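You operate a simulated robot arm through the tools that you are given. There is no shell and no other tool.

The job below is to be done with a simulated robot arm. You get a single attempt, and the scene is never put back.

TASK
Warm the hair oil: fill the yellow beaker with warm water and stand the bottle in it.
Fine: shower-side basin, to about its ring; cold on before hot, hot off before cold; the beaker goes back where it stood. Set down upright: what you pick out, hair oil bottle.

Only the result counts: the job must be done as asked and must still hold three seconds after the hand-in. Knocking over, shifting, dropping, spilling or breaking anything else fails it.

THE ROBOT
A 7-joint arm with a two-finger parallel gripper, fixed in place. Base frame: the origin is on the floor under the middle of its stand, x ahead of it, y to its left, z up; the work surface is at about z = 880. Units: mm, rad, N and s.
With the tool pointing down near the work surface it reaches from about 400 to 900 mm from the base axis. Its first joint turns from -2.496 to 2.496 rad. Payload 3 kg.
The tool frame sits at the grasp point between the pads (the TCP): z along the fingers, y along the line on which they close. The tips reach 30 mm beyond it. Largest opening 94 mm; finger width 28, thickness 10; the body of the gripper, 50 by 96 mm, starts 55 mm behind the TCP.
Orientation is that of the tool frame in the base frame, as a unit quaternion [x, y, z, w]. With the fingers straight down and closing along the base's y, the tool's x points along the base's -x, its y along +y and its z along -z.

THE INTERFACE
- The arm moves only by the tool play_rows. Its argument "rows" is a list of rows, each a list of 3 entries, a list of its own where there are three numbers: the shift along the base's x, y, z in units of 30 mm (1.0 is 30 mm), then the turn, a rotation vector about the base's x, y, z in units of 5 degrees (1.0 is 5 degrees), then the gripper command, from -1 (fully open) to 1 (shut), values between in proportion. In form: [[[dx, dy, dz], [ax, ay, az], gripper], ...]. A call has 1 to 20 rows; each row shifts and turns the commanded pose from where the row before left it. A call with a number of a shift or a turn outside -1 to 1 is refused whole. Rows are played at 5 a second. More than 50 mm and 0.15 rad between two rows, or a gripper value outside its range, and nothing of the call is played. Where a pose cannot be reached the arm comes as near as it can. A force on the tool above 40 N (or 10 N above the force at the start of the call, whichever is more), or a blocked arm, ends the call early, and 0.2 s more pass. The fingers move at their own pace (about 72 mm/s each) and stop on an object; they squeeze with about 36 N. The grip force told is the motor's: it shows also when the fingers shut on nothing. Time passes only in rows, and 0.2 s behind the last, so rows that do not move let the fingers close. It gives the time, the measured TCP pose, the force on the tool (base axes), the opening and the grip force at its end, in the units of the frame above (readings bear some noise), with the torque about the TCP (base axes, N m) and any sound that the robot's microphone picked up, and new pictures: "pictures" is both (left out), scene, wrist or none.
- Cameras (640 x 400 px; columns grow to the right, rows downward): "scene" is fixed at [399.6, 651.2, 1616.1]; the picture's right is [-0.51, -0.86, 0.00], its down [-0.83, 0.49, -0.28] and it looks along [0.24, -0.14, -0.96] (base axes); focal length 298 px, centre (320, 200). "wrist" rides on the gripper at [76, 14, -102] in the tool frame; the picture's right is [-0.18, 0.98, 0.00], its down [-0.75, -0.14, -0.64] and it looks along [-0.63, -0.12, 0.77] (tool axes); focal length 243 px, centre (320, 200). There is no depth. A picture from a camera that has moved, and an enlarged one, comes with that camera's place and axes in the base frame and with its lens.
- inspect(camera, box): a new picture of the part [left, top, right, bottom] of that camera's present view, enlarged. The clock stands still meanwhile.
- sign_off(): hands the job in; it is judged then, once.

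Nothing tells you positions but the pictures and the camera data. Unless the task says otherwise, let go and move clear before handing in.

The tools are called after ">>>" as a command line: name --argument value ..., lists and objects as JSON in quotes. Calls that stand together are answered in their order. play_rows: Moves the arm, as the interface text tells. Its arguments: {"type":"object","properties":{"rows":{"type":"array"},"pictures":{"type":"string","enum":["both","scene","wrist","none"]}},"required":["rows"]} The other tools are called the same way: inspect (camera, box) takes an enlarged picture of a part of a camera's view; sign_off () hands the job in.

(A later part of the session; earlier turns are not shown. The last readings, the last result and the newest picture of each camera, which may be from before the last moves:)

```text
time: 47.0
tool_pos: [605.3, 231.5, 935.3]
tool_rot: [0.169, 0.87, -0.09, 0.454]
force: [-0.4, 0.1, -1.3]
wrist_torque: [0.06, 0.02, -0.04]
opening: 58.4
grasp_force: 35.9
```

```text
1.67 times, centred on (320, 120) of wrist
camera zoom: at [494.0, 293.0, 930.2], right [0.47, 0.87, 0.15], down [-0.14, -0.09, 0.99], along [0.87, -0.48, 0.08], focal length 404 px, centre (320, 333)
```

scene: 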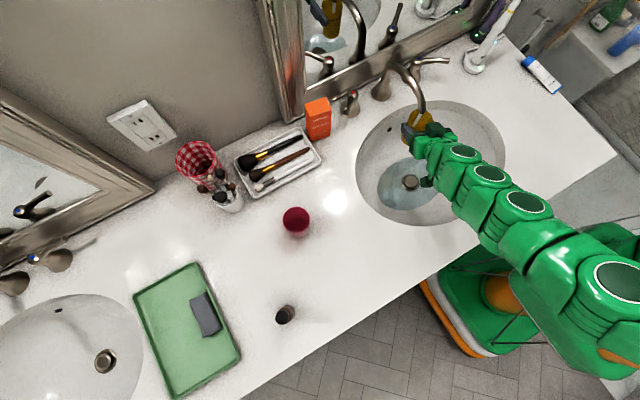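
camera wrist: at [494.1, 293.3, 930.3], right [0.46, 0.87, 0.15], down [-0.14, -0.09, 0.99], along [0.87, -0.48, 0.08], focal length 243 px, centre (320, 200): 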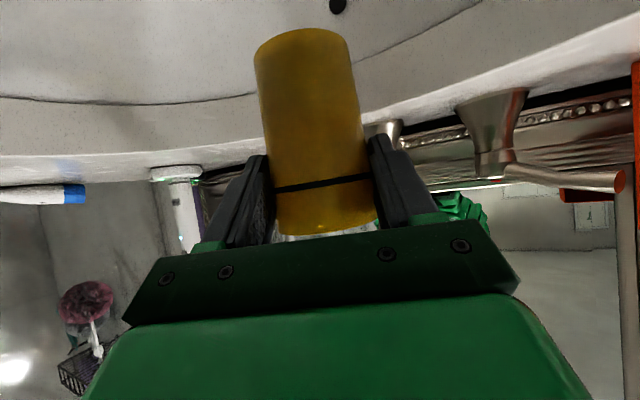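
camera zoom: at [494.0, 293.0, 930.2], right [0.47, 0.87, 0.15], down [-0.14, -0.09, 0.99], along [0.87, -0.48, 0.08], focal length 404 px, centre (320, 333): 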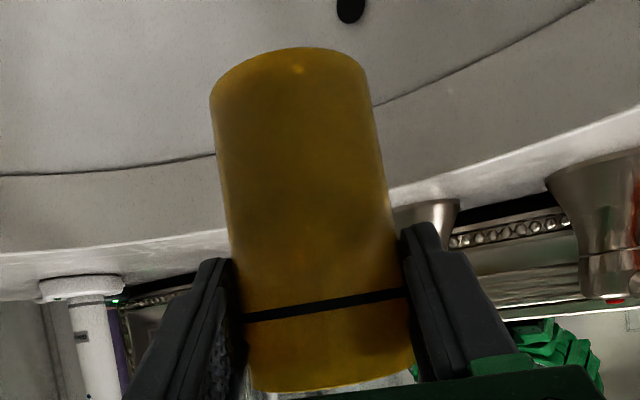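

>>> play_rows --rows '[[[0, 0, 0], [0, 0, 0], 1], [[0, 0, 0], [0, 0, 0], 1]]' --pictures "none"

>>> inspect --camera "scene" --box '[410, 100, 445, 135]'

```text
time: 47.6
tool_pos: [605.6, 231.9, 934.0]
tool_rot: [0.169, 0.87, -0.09, 0.454]
force: [0.4, 0.5, -1.7]
wrist_torque: [-0.02, 0.04, -0.01]
opening: 58.5
grasp_force: 35.8
```

```text
11.43 times, centred on (428, 118) of scene
camera zoom: at [399.6, 651.2, 1616.1], right [-0.51, -0.86, 0.0], down [-0.83, 0.49, -0.28], along [0.24, -0.14, -0.96], focal length 3408 px, centre (-909, 1143)
```

zoom: 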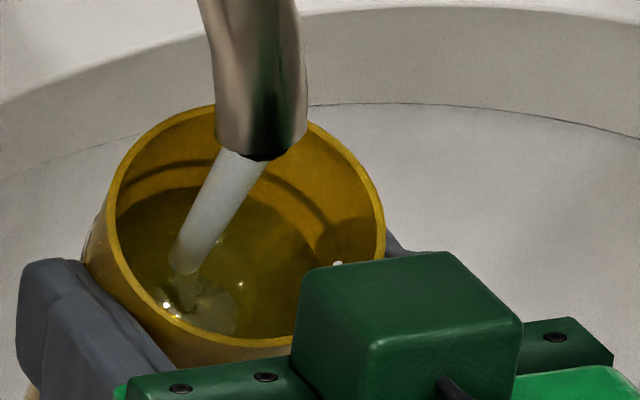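

The level is rising fast and is now close to the ring. The clock is paused between calls, so I'll measure it carefully before deciding when to withdraw.

>>> inspect --camera "scene" --box '[414, 108, 434, 128]'

>>> inspect --camera "wrist" --box '[240, 20, 400, 240]'

```text
16.00 times, centred on (424, 118) of scene
camera zoom: at [399.6, 651.2, 1616.1], right [-0.51, -0.86, 0.0], down [-0.83, 0.49, -0.28], along [0.24, -0.14, -0.96], focal length 4771 px, centre (-1344, 1512)
```

zoom: 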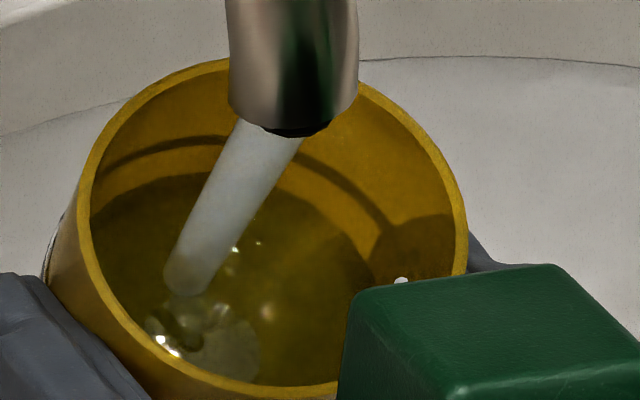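

```text
1.82 times, centred on (320, 130) of wrist
camera zoom: at [494.0, 293.1, 930.3], right [0.47, 0.87, 0.15], down [-0.14, -0.09, 0.99], along [0.87, -0.48, 0.08], focal length 441 px, centre (320, 327)
```

zoom: 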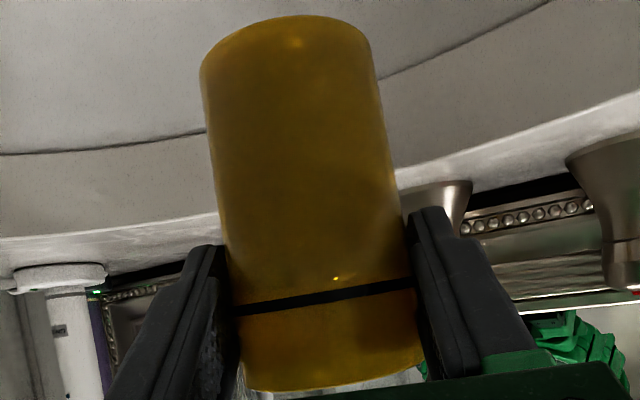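

Water is about 10 mm under the ring and rising roughly 30 mm/s. I'll start withdrawing diagonally now, so the last bit fills as it leaves the stream, and then rise smoothly.

>>> play_rows --rows '[[[-0.4, 0.4, 0], [0, 0, 0], 1], [[-0.5, 0.5, 0], [0, 0, 0], 1], [[-0.4, 0.5, 0.1], [0, 0, 0], 1], [[-0.3, 0.4, 0.35], [0, 0, 0], 1], [[-0.2, 0.4, 0.45], [0, 0, 0], 1], [[-0.1, 0.25, 0.35], [0, 0, 0], 1], [[0, 0.1, 0.15], [0, 0, 0], 1], [[0, 0, 0], [0, 0, 0], 1]]'

>>> inspect --camera "scene" --box '[385, 110, 445, 170]'

>>> inspect --camera "wrist" --box '[160, 0, 480, 240]'

```text
time: 49.4
tool_pos: [548.1, 306.7, 975.2]
tool_rot: [0.168, 0.871, -0.089, 0.454]
force: [1.2, -0.1, -1.1]
wrist_torque: [0.0, -0.01, 0.0]
opening: 58.4
grasp_force: 36.1
camera wrist: at [436.6, 369.2, 971.8], right [0.47, 0.87, 0.15], down [-0.14, -0.09, 0.99], along [0.87, -0.48, 0.08], focal length 243 px, centre (320, 200)
```

scene: 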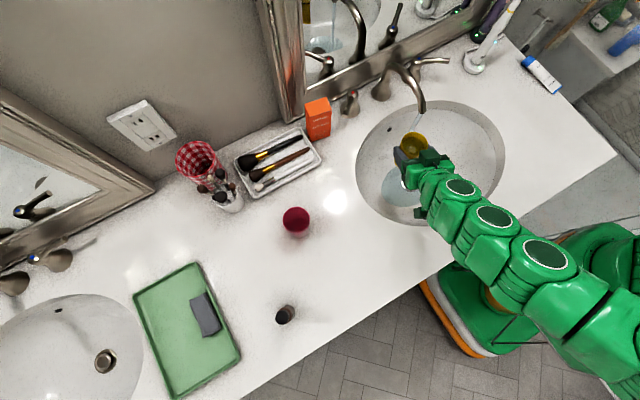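
wrist: 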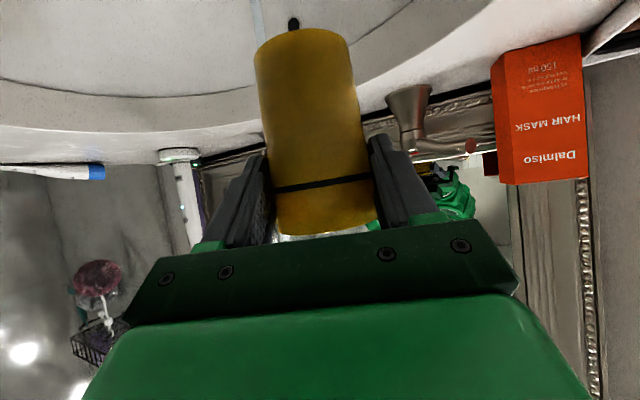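

```text
6.67 times, centred on (415, 140) of scene
camera zoom: at [399.6, 651.2, 1616.1], right [-0.51, -0.86, 0.0], down [-0.83, 0.49, -0.28], along [0.24, -0.14, -0.96], focal length 1988 px, centre (-313, 600)
```

zoom: 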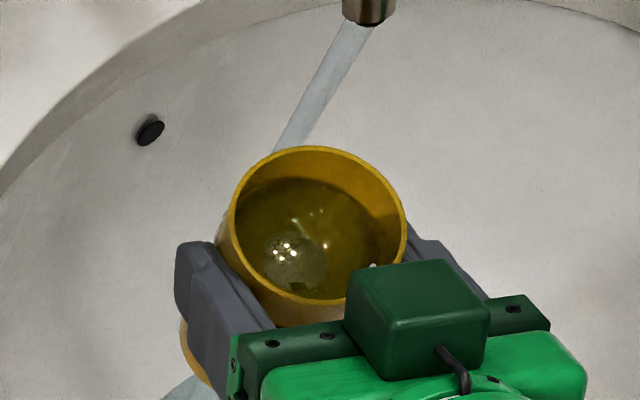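

```text
1.67 times, centred on (320, 120) of wrist
camera zoom: at [436.6, 369.2, 971.8], right [0.47, 0.87, 0.15], down [-0.14, -0.09, 0.99], along [0.87, -0.48, 0.08], focal length 404 px, centre (320, 333)
```

zoom: 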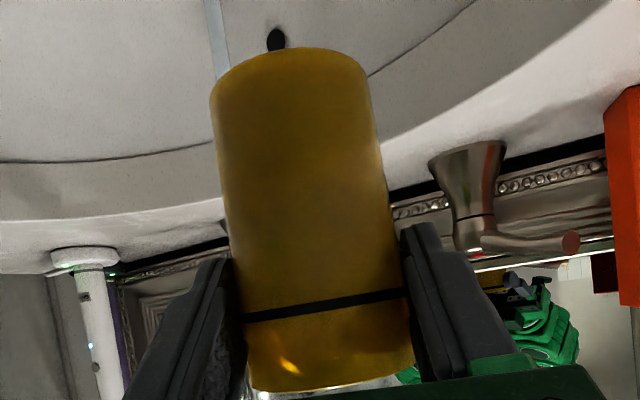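

>>> inspect --camera "scene" --box '[402, 128, 428, 154]'

```text
15.38 times, centred on (415, 141) of scene
camera zoom: at [399.6, 651.2, 1616.1], right [-0.51, -0.86, 0.0], down [-0.83, 0.49, -0.28], along [0.24, -0.14, -0.96], focal length 4588 px, centre (-1142, 1108)
```

zoom: 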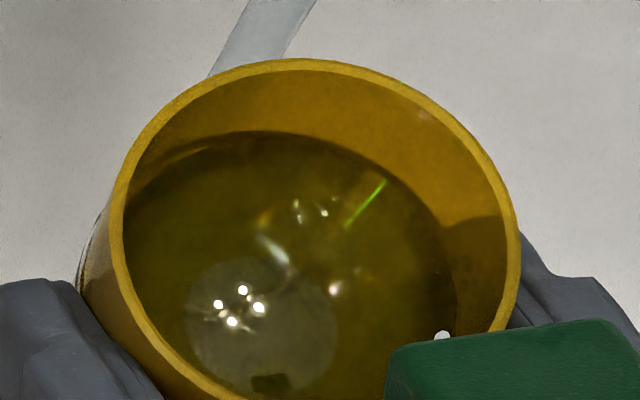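

>>> inspect --camera "scene" --box '[405, 130, 419, 142]'

>>> inspect --camera "scene" --box '[414, 130, 426, 142]'

```text
16.00 times, centred on (412, 136) of scene
camera zoom: at [399.6, 651.2, 1616.1], right [-0.51, -0.86, 0.0], down [-0.83, 0.49, -0.28], along [0.24, -0.14, -0.96], focal length 4771 px, centre (-1152, 1224)
```

zoom: 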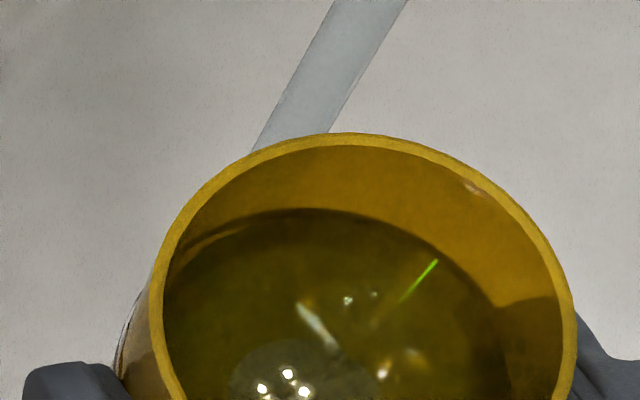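

```text
16.00 times, centred on (420, 136) of scene
camera zoom: at [399.6, 651.2, 1616.1], right [-0.51, -0.86, 0.0], down [-0.83, 0.49, -0.28], along [0.24, -0.14, -0.96], focal length 4771 px, centre (-1280, 1224)
```

zoom: 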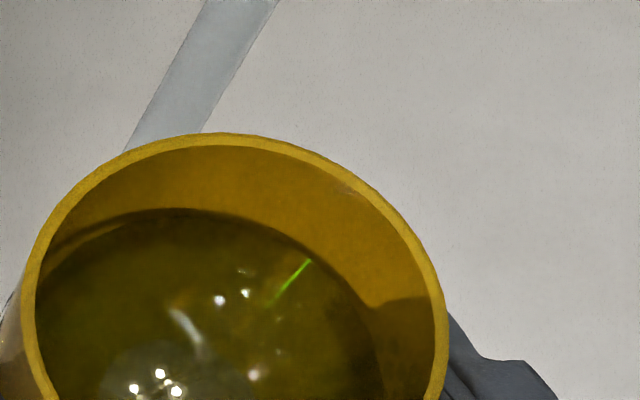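

The level is right at the ring and the grip is holding. I'll carry the beaker back slowly and level to where it stood.

>>> play_rows --rows '[[[-0.12, 0.2, 0], [0, 0, 0.2], 1], [[-0.22, 0.36, 0], [0, 0, 0.4], 1], [[-0.28, 0.46, 0], [0, 0, 0.48], 1], [[-0.28, 0.46, 0], [0, 0, 0.48], 1], [[-0.28, 0.46, 0], [0, 0, 0.48], 1], [[-0.28, 0.46, 0], [0, 0, 0.48], 1], [[-0.28, 0.46, 0], [0, 0, 0.48], 1], [[-0.28, 0.46, 0], [0, 0, 0.48], 1], [[-0.28, 0.46, 0], [0, 0, 0.48], 1], [[-0.28, 0.46, 0], [0, 0, 0.48], 1], [[-0.28, 0.46, 0], [0, 0, 0.48], 1], [[-0.28, 0.46, 0], [0, 0, 0.48], 1], [[-0.28, 0.46, 0], [0, 0, 0.48], 1], [[-0.28, 0.46, 0], [0, 0, 0.48], 1], [[-0.28, 0.46, 0], [0, 0, 0.48], 1], [[-0.28, 0.46, 0], [0, 0, 0.48], 1], [[-0.28, 0.46, 0], [0, 0, 0.48], 1], [[-0.22, 0.36, 0], [0, 0, 0.4], 1], [[-0.12, 0.2, 0], [0, 0, 0.2], 1], [[0, 0, 0], [0, 0, 0], 1]]'

>>> inspect --camera "scene" --box '[300, 190, 430, 310]'

>>> inspect --camera "wrist" --box '[160, 0, 480, 240]'

```text
time: 51.6
tool_pos: [532.3, 358.4, 958.7]
tool_rot: [0.07, 0.89, -0.046, 0.449]
force: [0.0, -0.2, -3.1]
wrist_torque: [0.0, 0.03, 0.0]
opening: 58.5
grasp_force: 35.9
stopped in row 10: the arm was blocked; the commanded pose is now the measured one
camera wrist: at [409.3, 395.4, 958.3], right [0.27, 0.95, 0.13], down [-0.09, -0.11, 0.99], along [0.96, -0.28, 0.06], focal length 243 px, centre (320, 200)
```

scene: 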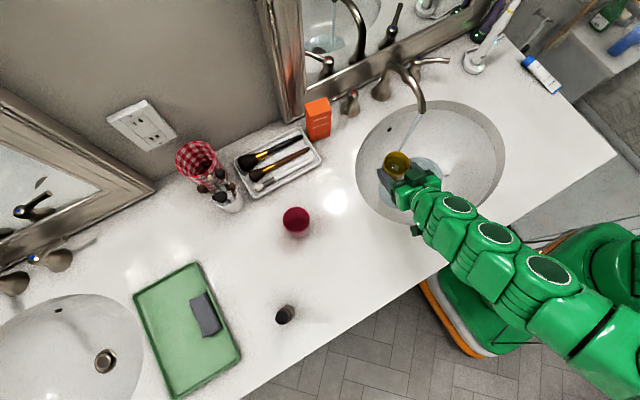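
wrist: 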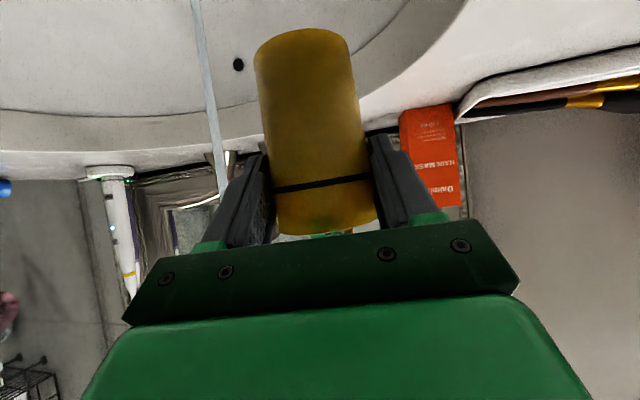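

```text
3.33 times, centred on (365, 250) of scene
camera zoom: at [399.6, 651.2, 1616.1], right [-0.51, -0.86, 0.0], down [-0.83, 0.49, -0.28], along [0.24, -0.14, -0.96], focal length 994 px, centre (170, 33)
```

zoom: 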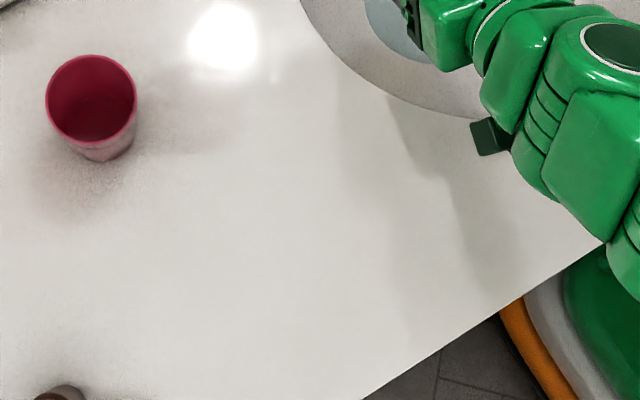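

```text
1.67 times, centred on (320, 120) of wrist
camera zoom: at [409.3, 395.4, 958.3], right [0.27, 0.95, 0.13], down [-0.09, -0.11, 0.99], along [0.96, -0.28, 0.06], focal length 404 px, centre (320, 333)
```

zoom: 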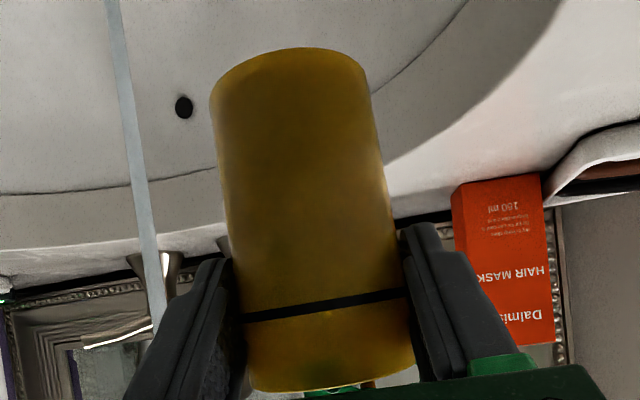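

The arm blocked partway at a wrist limit when close in to the base, but the beaker is still upright and steady. I'll move outward and up to a larger radius first, then carry along a wider arc.

>>> play_rows --rows '[[[0.15, 0.15, 0.2], [0, 0, 0], 1], [[0.3, 0.3, 0.3], [0, 0, 0], 1], [[0.35, 0.35, 0.3], [0, 0, 0], 1], [[0.3, 0.35, 0.2], [0, 0, 0], 1], [[0.15, 0.2, 0], [0, 0, 0], 1], [[0, 0, 0], [0, 0, 0], 1]]'

>>> inspect --camera "scene" --box '[360, 100, 460, 200]'

```text
time: 53.0
tool_pos: [567.9, 403.1, 993.1]
tool_rot: [0.068, 0.888, -0.043, 0.453]
force: [0.7, -0.5, -1.1]
wrist_torque: [0.02, 0.03, 0.01]
opening: 58.4
grasp_force: 35.9
camera wrist: at [444.8, 438.8, 991.8], right [0.26, 0.96, 0.13], down [-0.1, -0.11, 0.99], along [0.96, -0.27, 0.06], focal length 243 px, centre (320, 200)
```

scene: 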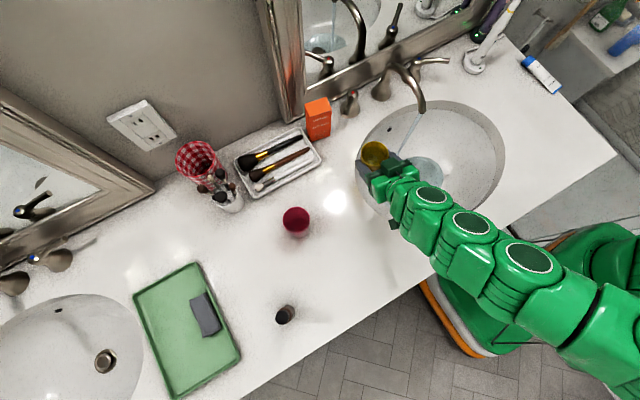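
wrist: 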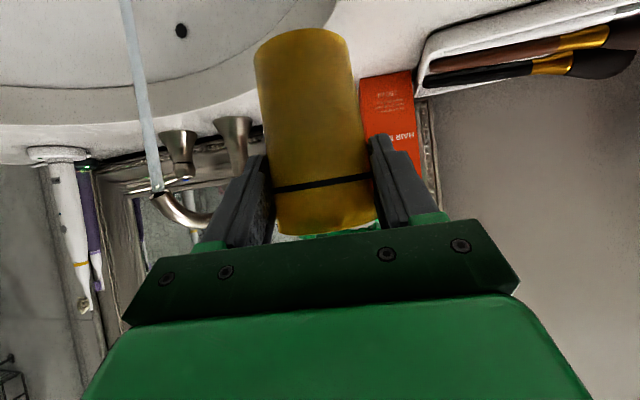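

```text
4.00 times, centred on (410, 150) of scene
camera zoom: at [399.6, 651.2, 1616.1], right [-0.51, -0.86, 0.0], down [-0.83, 0.49, -0.28], along [0.24, -0.14, -0.96], focal length 1193 px, centre (-40, 400)
```

zoom: 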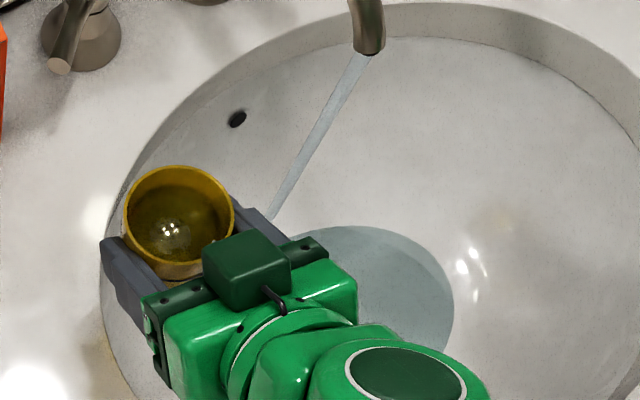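

>>> play_rows --rows '[[[-0.2, 0.25, 0], [0, 0, 0.2], 1], [[-0.3, 0.39, 0], [0, 0, 0.35], 1], [[-0.35, 0.46, 0], [0, 0, 0.4], 1], [[-0.35, 0.46, 0], [0, 0, 0.4], 1], [[-0.34, 0.375, 0], [0, 0, 0.35], 1], [[-0.34, 0.375, 0], [0, 0, 0.35], 1], [[-0.34, 0.375, 0], [0, 0, 0.35], 1], [[-0.34, 0.375, 0], [0, 0, 0.35], 1], [[0, 0, 0], [0, 0, 0], 1]]' --pictures "scene"

```text
time: 55.0
tool_pos: [498.0, 487.8, 987.4]
tool_rot: [-0.032, 0.892, 0.006, 0.45]
force: [0.1, -0.4, -2.0]
wrist_torque: [0.0, 0.02, 0.02]
opening: 58.4
grasp_force: 36.1
```

scene: 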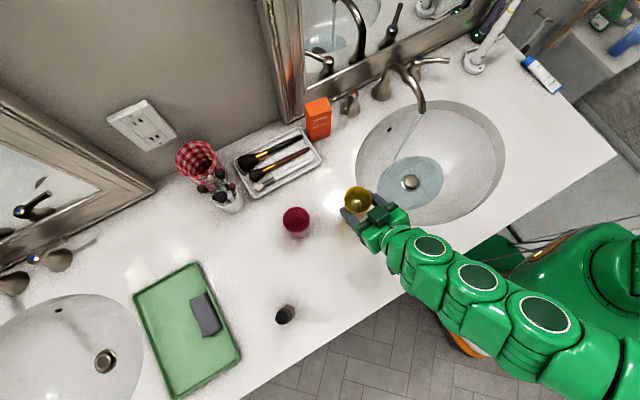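

>>> play_rows --rows '[[[-0.25, 0.2, 0], [0, 0, 0.25], 1], [[-0.375, 0.34, 0], [0, 0, 0.4], 1], [[-0.4, 0.34, 0], [0, 0, 0.4], 1], [[-0.4, 0.34, 0], [0, 0, 0.4], 1], [[-0.4, 0.3, 0], [0, 0, 0.4], 1], [[-0.4, 0.2, 0], [0, 0, 0.4], 1], [[-0.4, 0.15, 0], [0, 0, 0.4], 1], [[-0.35, 0.08, 0], [0, 0, 0.35], 1], [[-0.22, 0.02, 0], [0, 0, 0.2], 1], [[0, 0, 0], [0, 0, 0], 1]]'

>>> inspect --camera "scene" --box '[310, 200, 430, 310]'

>>> inspect --camera "wrist" --box '[160, 0, 480, 240]'

```text
time: 56.4
tool_pos: [504.1, 479.5, 974.7]
tool_rot: [-0.066, 0.892, 0.011, 0.447]
force: [1.3, -0.4, -3.0]
wrist_torque: [0.0, 0.04, -0.01]
opening: 58.5
grasp_force: 36.5
stopped in row 7: the arm was blocked; the commanded pose is now the measured one
camera wrist: at [376.1, 479.2, 974.8], right [-0.01, 0.99, 0.11], down [-0.05, -0.11, 0.99], along [1.0, 0.01, 0.05], focal length 243 px, centre (320, 200)
```

scene: 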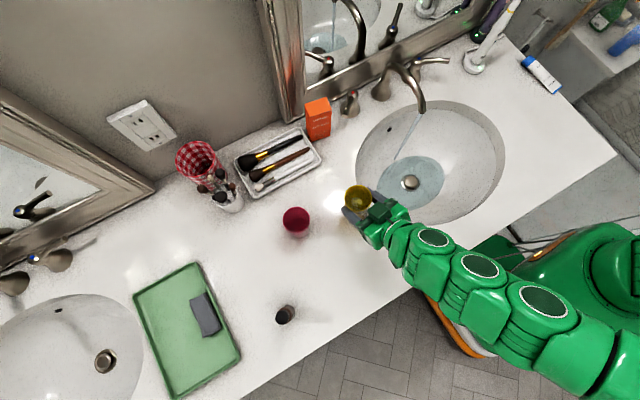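
wrist: 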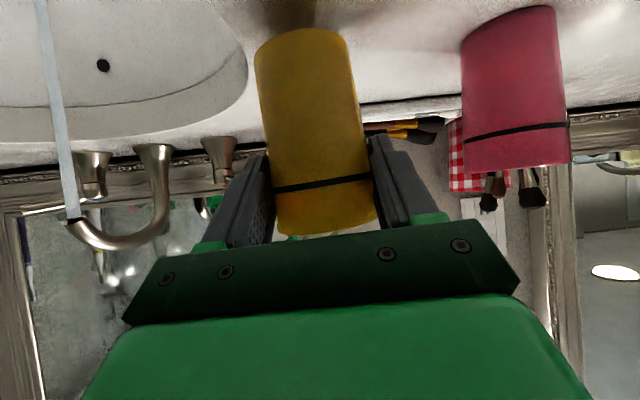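

```text
3.64 times, centred on (370, 255) of scene
camera zoom: at [399.6, 651.2, 1616.1], right [-0.51, -0.86, 0.0], down [-0.83, 0.49, -0.28], along [0.24, -0.14, -0.96], focal length 1084 px, centre (138, 0)
```

zoom: 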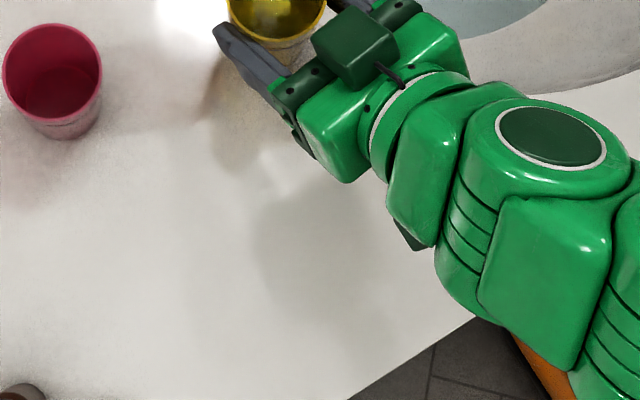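

```text
1.67 times, centred on (320, 120) of wrist
camera zoom: at [376.1, 479.2, 974.8], right [-0.01, 0.99, 0.11], down [-0.05, -0.11, 0.99], along [1.0, 0.01, 0.05], focal length 404 px, centre (320, 333)
```

zoom: 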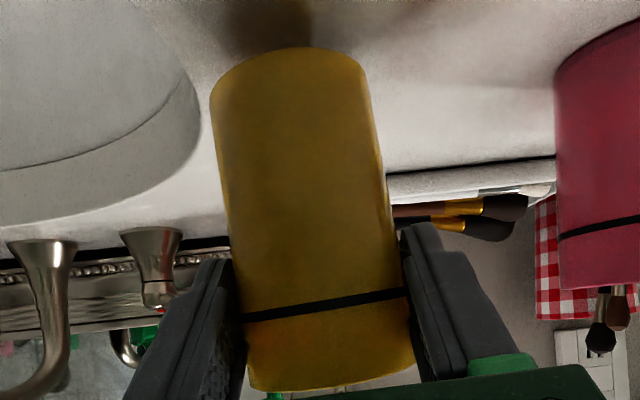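

The wrist limit showed up again because the hand isn't pointing radially. At this larger radius I'll back off slightly and turn the hand to the radial direction, which was the posture that worked at the pick-up.

>>> play_rows --rows '[[[0.2, 0.15, 0.25], [0, 0, 0], 1], [[0.25, 0.2, 0.25], [0, 0, 0.2], 1], [[0.1, 0.1, 0.1], [0, 0, 0.5], 1], [[0, 0, 0], [0, 0, 0.6], 1], [[0, 0, 0], [0, 0, 0.6], 1], [[0, 0, 0], [0, 0, 0.6], 1], [[0, 0, 0], [0, 0, 0.6], 1], [[0, 0, 0], [0, 0, 0.4], 1], [[0, 0, 0], [0, 0, 0], 1]]'

>>> inspect --camera "scene" --box '[310, 140, 430, 250]'

```text
time: 58.4
tool_pos: [518.1, 496.2, 996.7]
tool_rot: [-0.202, 0.87, 0.081, 0.443]
force: [-0.3, 1.2, -3.1]
wrist_torque: [-0.03, 0.05, -0.01]
opening: 58.2
grasp_force: 35.9
camera wrist: at [396.7, 456.1, 996.1], right [-0.32, 0.94, 0.11], down [-0.02, -0.12, 0.99], along [0.95, 0.32, 0.06], focal length 243 px, centre (320, 200)
```

scene: 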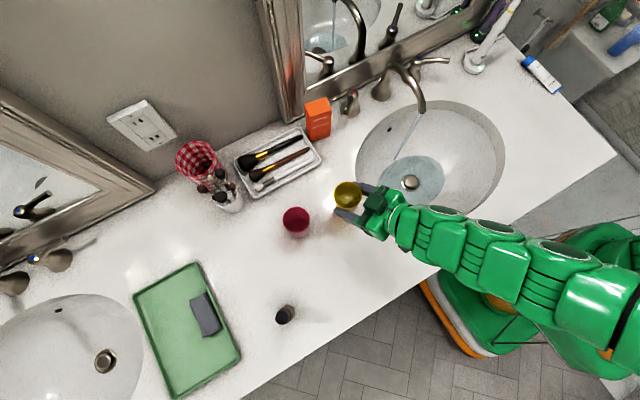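
wrist: 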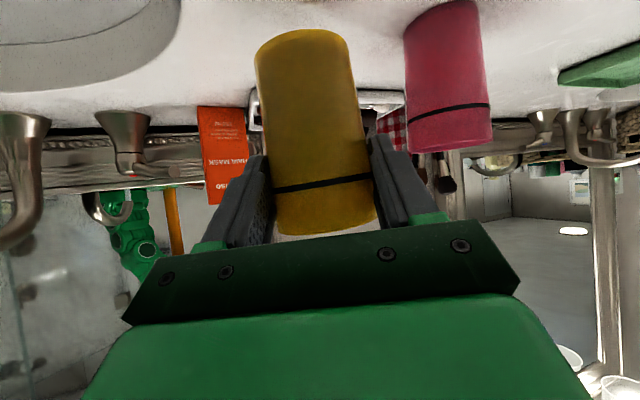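

```text
3.64 times, centred on (370, 195) of scene
camera zoom: at [399.6, 651.2, 1616.1], right [-0.51, -0.86, 0.0], down [-0.83, 0.49, -0.28], along [0.24, -0.14, -0.96], focal length 1084 px, centre (138, 218)
```

zoom: 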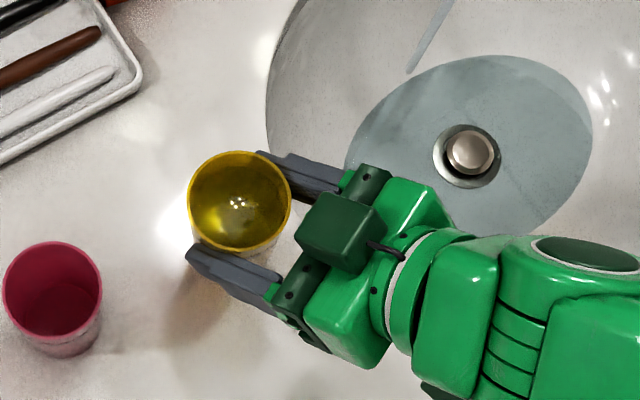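

>>> play_rows --rows '[[[0, 0, 0], [0, 0, 0.5], 1], [[0, 0, 0], [0, 0, 0.7], 1], [[0, 0, 0], [0, 0, 0.7], 1], [[0, 0, 0], [0, 0, 0.7], 1], [[-0.1, 0.04, 0], [0, 0, 0.7], 1], [[-0.25, 0.1, 0], [0, 0, 0.4], 1], [[-0.35, 0.14, 0], [0, 0, 0.2], 1], [[-0.35, 0.14, 0], [0, 0, 0.2], 1], [[-0.35, 0.14, 0], [0, 0, 0.2], 1], [[-0.35, 0.14, 0], [0, 0, 0.2], 1], [[-0.2, 0.1, 0], [0, 0, 0.1], 1], [[0, 0, 0], [0, 0, 0], 1]]' --pictures "scene"

```text
time: 61.0
tool_pos: [459.3, 521.2, 997.0]
tool_rot: [-0.371, 0.812, 0.168, 0.418]
force: [0.9, -0.6, -1.5]
wrist_torque: [-0.01, 0.0, 0.0]
opening: 58.3
grasp_force: 36.4
```

scene: 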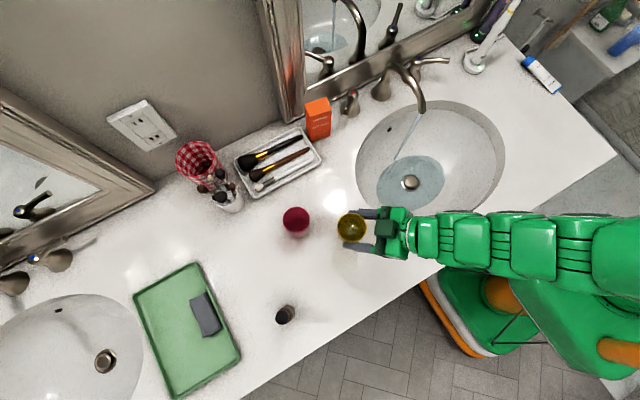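

Nearly there, with the posture good again. I'll take out a small 2.7° lean that the limit introduced and move above the original spot.

>>> play_rows --rows '[[[-0.2, 0.08, 0], [0.1, 0.02, 0.1], 1], [[-0.36, 0.13, 0], [0.13, 0.03, 0.2], 1], [[-0.4, 0.15, 0], [0.15, 0.03, 0.2], 1], [[-0.4, 0.15, -0.1], [0.15, 0.02, 0.2], 1], [[-0.3, 0.12, -0.2], [0, 0, 0.1], 1], [[-0.12, 0.04, -0.2], [0, 0, 0], 1], [[0, 0, 0], [0, 0, 0], 1]]'

>>> inspect --camera "scene" --box '[310, 200, 430, 310]'

>>> inspect --camera "wrist" --box '[160, 0, 480, 240]'

```text
time: 62.6
tool_pos: [404.7, 541.1, 982.3]
tool_rot: [-0.389, 0.796, 0.202, 0.417]
force: [-0.3, 0.1, -2.2]
wrist_torque: [-0.01, 0.06, 0.02]
opening: 58.5
grasp_force: 36.4
camera wrist: at [316.7, 449.4, 977.7], right [-0.71, 0.69, 0.15], down [0.05, -0.16, 0.99], along [0.7, 0.71, 0.08], focal length 243 px, centre (320, 200)
```

scene: 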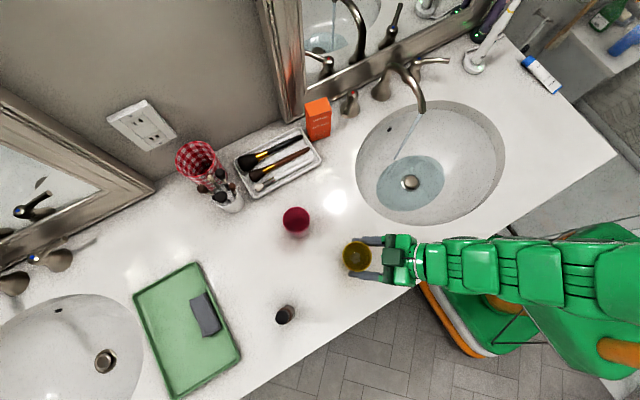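
wrist: 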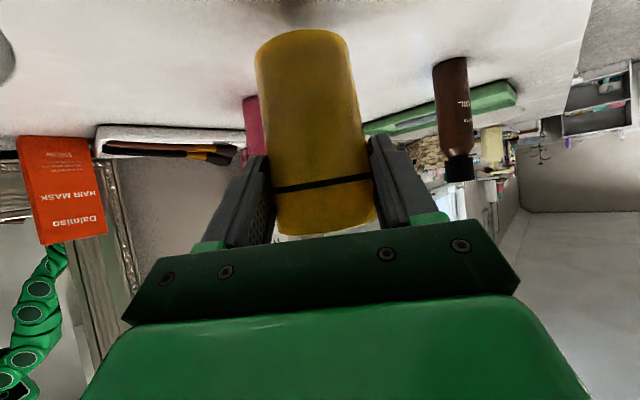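

```text
3.64 times, centred on (370, 255) of scene
camera zoom: at [399.6, 651.2, 1616.1], right [-0.51, -0.86, 0.0], down [-0.83, 0.49, -0.28], along [0.24, -0.14, -0.96], focal length 1084 px, centre (138, 0)
```

zoom: 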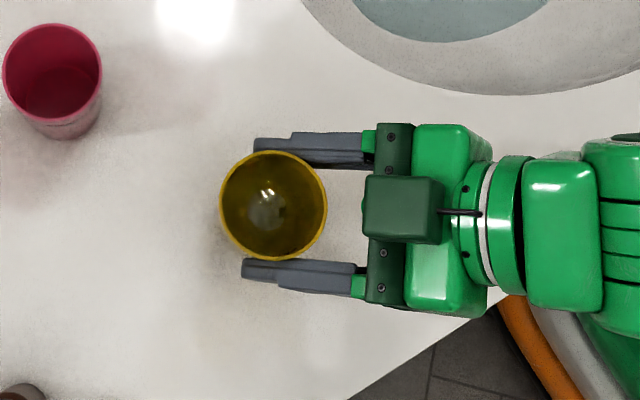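

```text
1.67 times, centred on (320, 120) of wrist
camera zoom: at [316.7, 449.4, 977.7], right [-0.71, 0.69, 0.15], down [0.05, -0.16, 0.99], along [0.7, 0.71, 0.08], focal length 404 px, centre (320, 333)
```

zoom: 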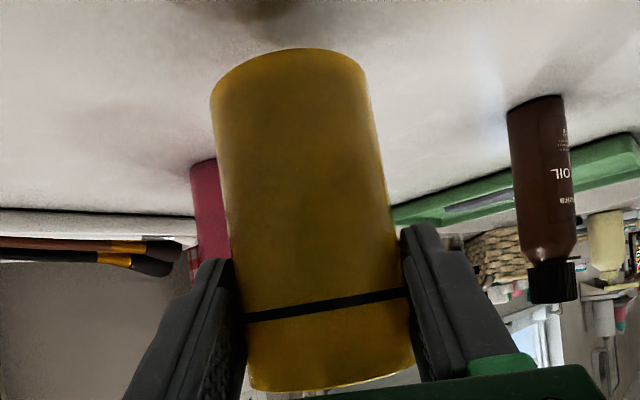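

>>> play_rows --rows '[[[0, -0.05, -0.2], [0, 0, 0], 1], [[0, -0.05, -0.3], [0, 0, 0], 1], [[0, 0, -0.2], [0, 0, 0], 1], [[0, 0, -0.1], [0, 0, 0], 1], [[0, 0, 0], [0, 0, 0], 1]]' --pictures "wrist"

>>> inspect --camera "wrist" --box '[200, 0, 440, 120]'

```text
time: 63.8
tool_pos: [405.6, 537.1, 958.1]
tool_rot: [-0.39, 0.796, 0.204, 0.416]
force: [-0.2, 0.2, -2.7]
wrist_torque: [-0.02, 0.03, 0.02]
opening: 58.1
grasp_force: 36.3
camera wrist: at [317.0, 446.3, 953.6], right [-0.71, 0.69, 0.15], down [0.05, -0.16, 0.99], along [0.7, 0.71, 0.08], focal length 243 px, centre (320, 200)
```

wrist: 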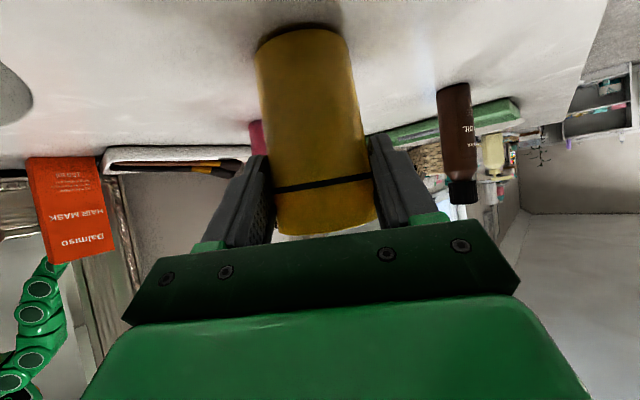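

```text
2.67 times, centred on (320, 60) of wrist
camera zoom: at [317.0, 446.3, 953.6], right [-0.71, 0.69, 0.15], down [0.05, -0.16, 0.99], along [0.7, 0.71, 0.08], focal length 647 px, centre (320, 573)
```

zoom: 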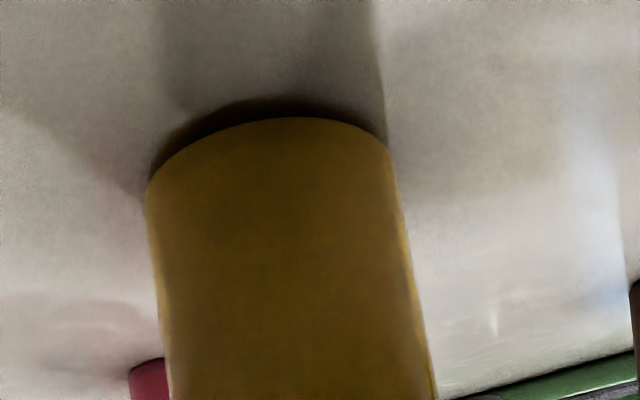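

>>> play_rows --rows '[[[0, 0.03, -0.06], [0, 0, 0], 1], [[0, 0, -0.06], [0, 0, 0], 1], [[0, 0, 0], [0, 0, 0], 1]]' --pictures "none"

>>> inspect --camera "wrist" --box '[200, 0, 440, 120]'

```text
time: 64.6
tool_pos: [405.6, 538.8, 955.2]
tool_rot: [-0.389, 0.796, 0.203, 0.418]
force: [1.5, -2.3, 7.5]
wrist_torque: [0.09, 0.02, -0.04]
opening: 58.1
grasp_force: 35.2
```

```text
2.67 times, centred on (320, 60) of wrist
camera zoom: at [317.0, 447.7, 950.7], right [-0.71, 0.69, 0.15], down [0.05, -0.16, 0.99], along [0.7, 0.71, 0.08], focal length 647 px, centre (320, 573)
```

zoom: 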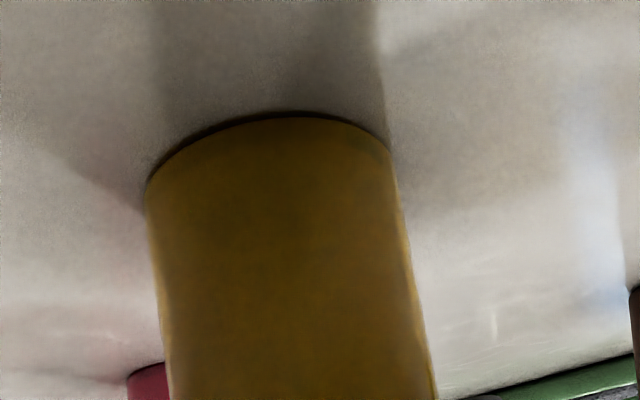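

The beaker is down, with contact force now +7.5 N. I'll release gently.

>>> play_rows --rows '[[[0, 0, 0], [0, 0, 0], -0.2], [[0, 0, 0], [0, 0, 0], -0.3], [[0, 0, 0], [0, 0, 0], -0.45], [[0, 0, 0], [0, 0, 0], -0.7], [[0, 0, 0], [0, 0, 0], -1], [[0, 0, 0], [0, 0, 0], -1]]'

>>> inspect --camera "scene" --box '[310, 200, 430, 310]'

>>> inspect --camera "wrist" --box '[160, 0, 480, 240]'

```text
time: 66.0
tool_pos: [405.1, 538.9, 954.9]
tool_rot: [-0.389, 0.796, 0.203, 0.417]
force: [-0.8, -0.1, 0.6]
wrist_torque: [0.02, 0.01, -0.02]
opening: 93.7
grasp_force: 0.0
camera wrist: at [316.9, 447.5, 950.2], right [-0.71, 0.69, 0.15], down [0.05, -0.16, 0.99], along [0.7, 0.71, 0.08], focal length 243 px, centre (320, 200)
```

scene: 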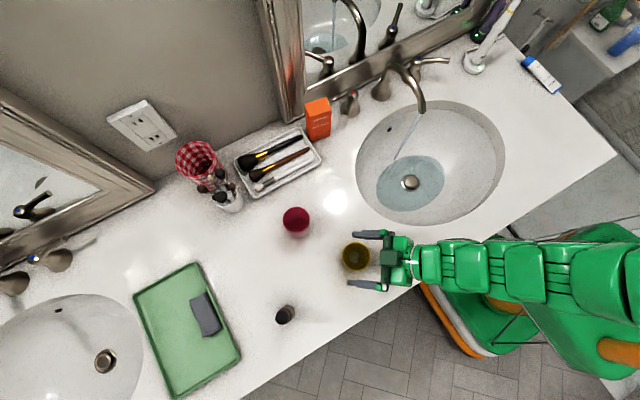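
wrist: 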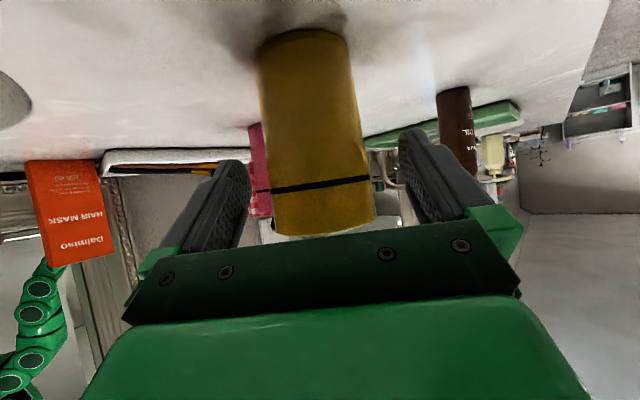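

```text
3.64 times, centred on (370, 255) of scene
camera zoom: at [399.6, 651.2, 1616.1], right [-0.51, -0.86, 0.0], down [-0.83, 0.49, -0.28], along [0.24, -0.14, -0.96], focal length 1084 px, centre (138, 0)
```

zoom: 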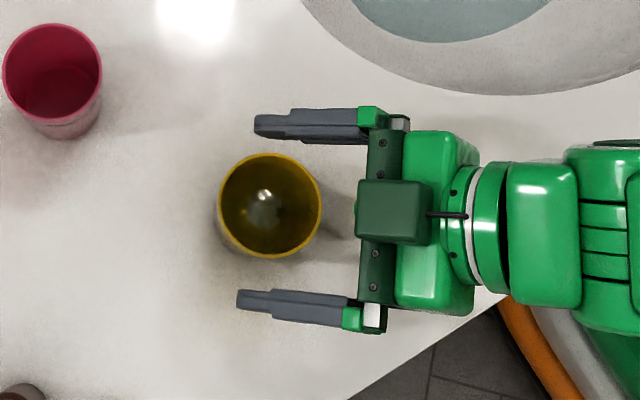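

```text
1.67 times, centred on (320, 120) of wrist
camera zoom: at [316.9, 447.5, 950.2], right [-0.71, 0.69, 0.15], down [0.05, -0.16, 0.99], along [0.7, 0.71, 0.08], focal length 404 px, centre (320, 333)
```

zoom: 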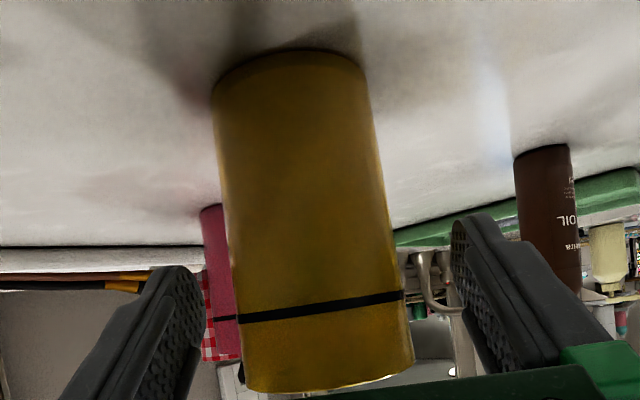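

The beaker stands within about 3 mm of its original spot, full to the ring. Next I'll rise straight up, untilt the gripper, and go to close the hot tap first.

>>> play_rows --rows '[[[0, 0, 0.3], [0, 0, 0], -1], [[0, 0, 0.7], [0, 0, 0], -1], [[0, 0, 1], [0, 0, 0], -1], [[0, 0, 1], [0, 0, 0], -1], [[0, 0, 0.8], [0, 0, 0], -1], [[0, 0, 0.2], [-0.799, 0.602, 0], -1], [[0.2, -0.1, 0], [-0.799, 0.602, 0], -1], [[0.3, -0.2, 0], [-0.799, 0.602, 0], -1], [[0.4, -0.25, 0], [-0.799, 0.602, 0], -1], [[0.4, -0.25, 0], [-0.799, 0.602, 0], -1], [[0.4, -0.25, 0], [-0.799, 0.602, 0], -1], [[0.4, -0.25, 0], [-0.799, 0.602, 0], -1], [[0.4, -0.25, 0], [-0.799, 0.602, 0], -1], [[0.4, -0.25, 0], [-0.799, 0.602, 0], -1], [[0.4, -0.25, 0], [-0.799, 0.602, 0], -1], [[0.4, -0.25, 0], [-0.799, 0.602, 0], -1], [[0, 0, 0], [0, 0, 0], -1]]'

>>> inspect --camera "scene" --box '[310, 200, 430, 310]'

```text
time: 69.6
tool_pos: [516.8, 470.1, 1074.7]
tool_rot: [-0.442, 0.897, -0.005, 0.004]
force: [0.5, -0.4, 0.1]
wrist_torque: [0.02, 0.0, -0.02]
opening: 93.8
grasp_force: 0.1
camera wrist: at [458.9, 419.6, 1177.0], right [-0.67, 0.74, -0.01], down [0.56, 0.52, 0.64], along [0.49, 0.42, -0.76], focal length 243 px, centre (320, 200)
```

scene: 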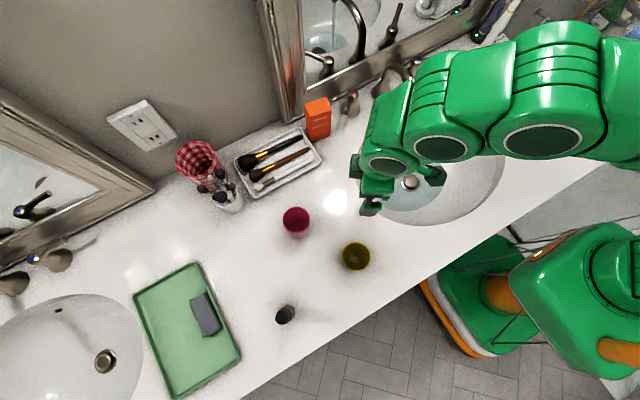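
wrist: 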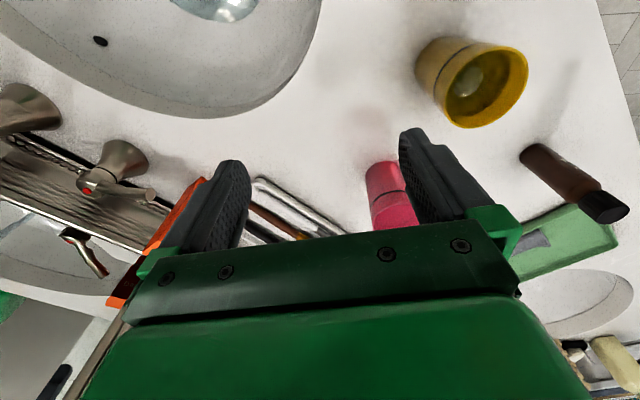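

```text
3.64 times, centred on (370, 255) of scene
camera zoom: at [399.6, 651.2, 1616.1], right [-0.51, -0.86, 0.0], down [-0.83, 0.49, -0.28], along [0.24, -0.14, -0.96], focal length 1084 px, centre (138, 0)
```

zoom: 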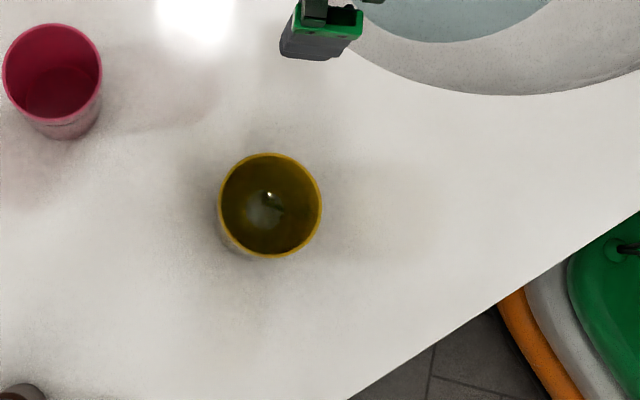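

>>> play_rows --rows '[[[0.4, -0.2, 0], [0, 0, -0.9], 0], [[0.55, -0.33, 0], [0, 0, -0.96], 0.5], [[0.55, -0.33, 0], [0, 0, -0.96], 1], [[0.55, -0.33, 0], [0, 0, -0.96], 1], [[0.55, -0.33, 0], [0, 0, -0.96], 1], [[0.55, -0.33, 0], [0, 0, -0.96], 1], [[0.55, -0.33, 0], [0, 0, -0.96], 1], [[0.55, -0.33, 0], [0, 0, -0.96], 1], [[0.55, -0.33, 0], [0, 0, -0.96], 1], [[0.55, -0.33, 0], [0, 0, -0.96], 1], [[0.5, -0.3, -0.3], [0, 0, -0.96], 1], [[0, 0, 0], [0, 0, 0], 1]]'

>>> inspect --camera "scene" --box '[290, 40, 470, 180]'

>>> inspect --camera "wrist" --box '[200, 40, 500, 240]'

```text
time: 72.2
tool_pos: [692.3, 365.4, 1065.9]
tool_rot: [-0.001, 1.0, -0.006, 0.001]
force: [0.0, 0.1, 0.2]
wrist_torque: [-0.06, 0.02, 0.01]
opening: 0.0
grasp_force: 33.5
camera wrist: at [616.8, 382.0, 1166.9], right [0.18, 0.98, -0.01], down [0.75, -0.13, 0.65], along [0.63, -0.13, -0.76], focal length 243 px, centre (320, 200)
```

scene: 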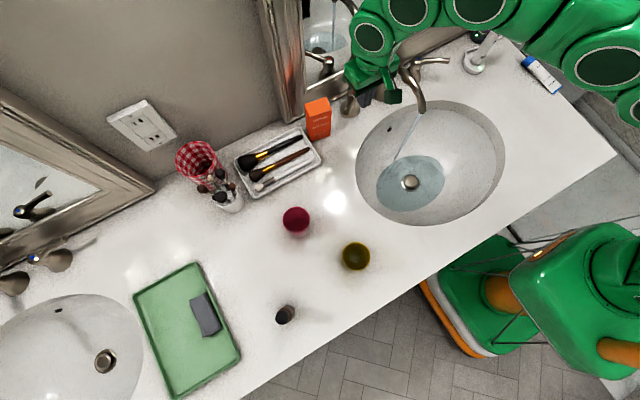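
wrist: 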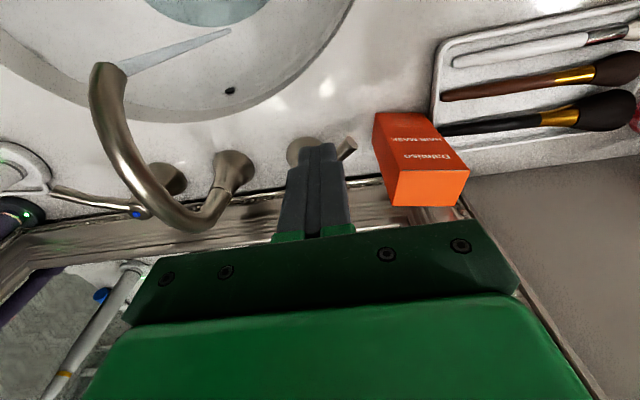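

```text
2.86 times, centred on (380, 110) of scene
camera zoom: at [399.6, 651.2, 1616.1], right [-0.51, -0.86, 0.0], down [-0.83, 0.49, -0.28], along [0.24, -0.14, -0.96], focal length 852 px, centre (149, 457)
```

zoom: 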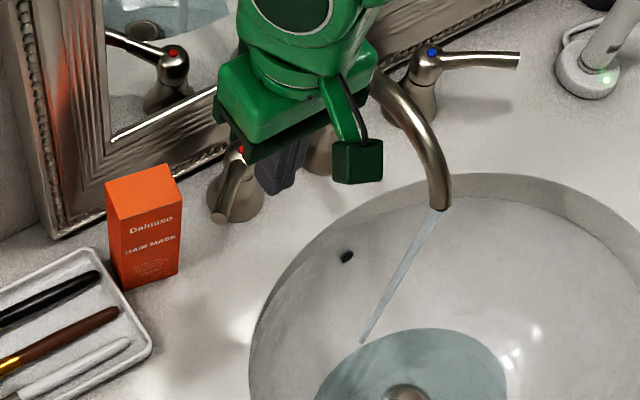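

```text
2.00 times, centred on (350, 140) of wrist
camera zoom: at [616.8, 382.0, 1166.9], right [0.18, 0.98, -0.01], down [0.75, -0.13, 0.65], along [0.63, -0.13, -0.76], focal length 485 px, centre (260, 320)
```

zoom: 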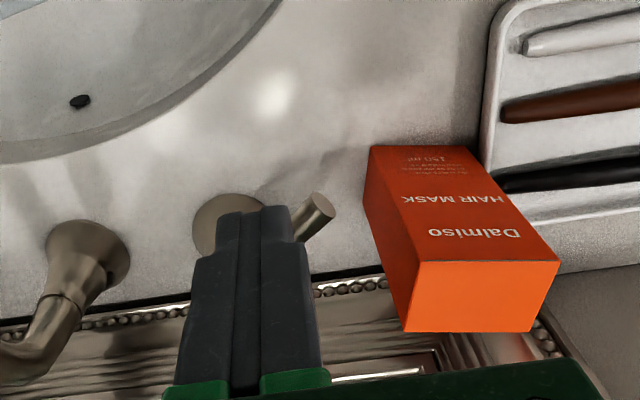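

The hot lever is open about 40° with its tip near (729, 385). I'll lower the closed fingers in front of it and push it back towards the wall.

>>> play_rows --rows '[[[0, -0.1, -0.5], [0, 0, 0], 1], [[0, 0, -0.9], [0, 0, 0], 1], [[0, 0, -0.9], [0, 0, 0], 1], [[0, 0, -0.7], [0, 0, 0], 1], [[0, 0, -0.35], [0, 0, 0], 1], [[0.4, 0, 0], [0, 0, 0], 1], [[0.4, 0, 0], [0, 0, 0], 1], [[0, 0, 0], [0, 0, 0], 1]]'

>>> inspect --camera "scene" --box '[290, 40, 470, 180]'

>>> inspect --camera "wrist" --box '[200, 40, 500, 240]'

```text
time: 74.0
tool_pos: [715.5, 362.4, 964.4]
tool_rot: [0.0, 1.0, -0.007, 0.001]
force: [-0.4, -0.1, 0.2]
wrist_torque: [0.03, -0.01, -0.01]
opening: 0.0
grasp_force: 33.2
camera wrist: at [640.6, 379.3, 1067.0], right [0.18, 0.98, -0.01], down [0.75, -0.13, 0.65], along [0.63, -0.13, -0.76], focal length 243 px, centre (320, 200)
```

scene: 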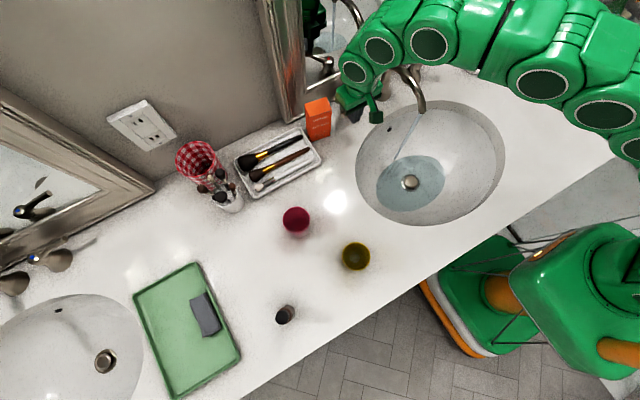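
wrist: 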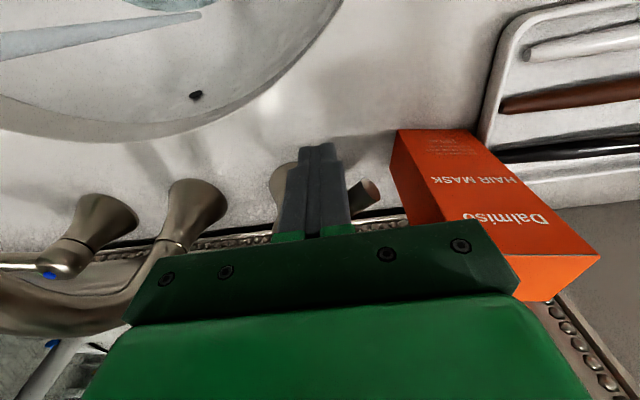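

```text
2.86 times, centred on (380, 110) of scene
camera zoom: at [399.6, 651.2, 1616.1], right [-0.51, -0.86, 0.0], down [-0.83, 0.49, -0.28], along [0.24, -0.14, -0.96], focal length 852 px, centre (149, 457)
```

zoom: 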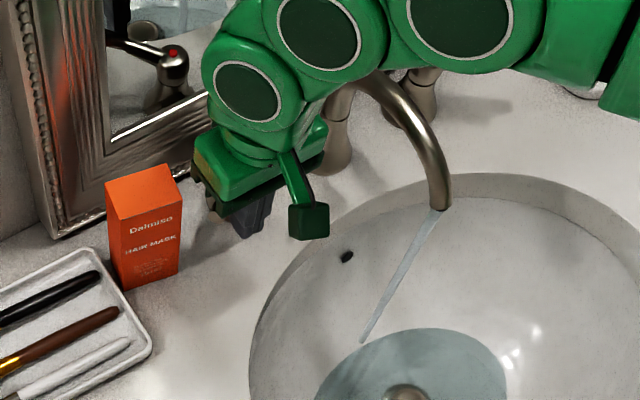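

```text
2.00 times, centred on (350, 140) of wrist
camera zoom: at [640.6, 379.3, 1067.0], right [0.18, 0.98, -0.01], down [0.75, -0.13, 0.65], along [0.63, -0.13, -0.76], focal length 485 px, centre (260, 320)
```

zoom: 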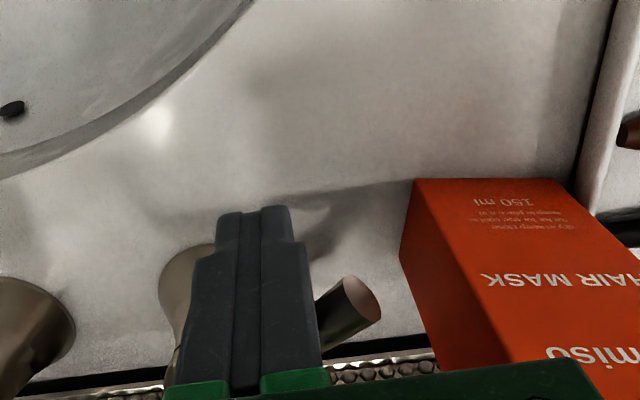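

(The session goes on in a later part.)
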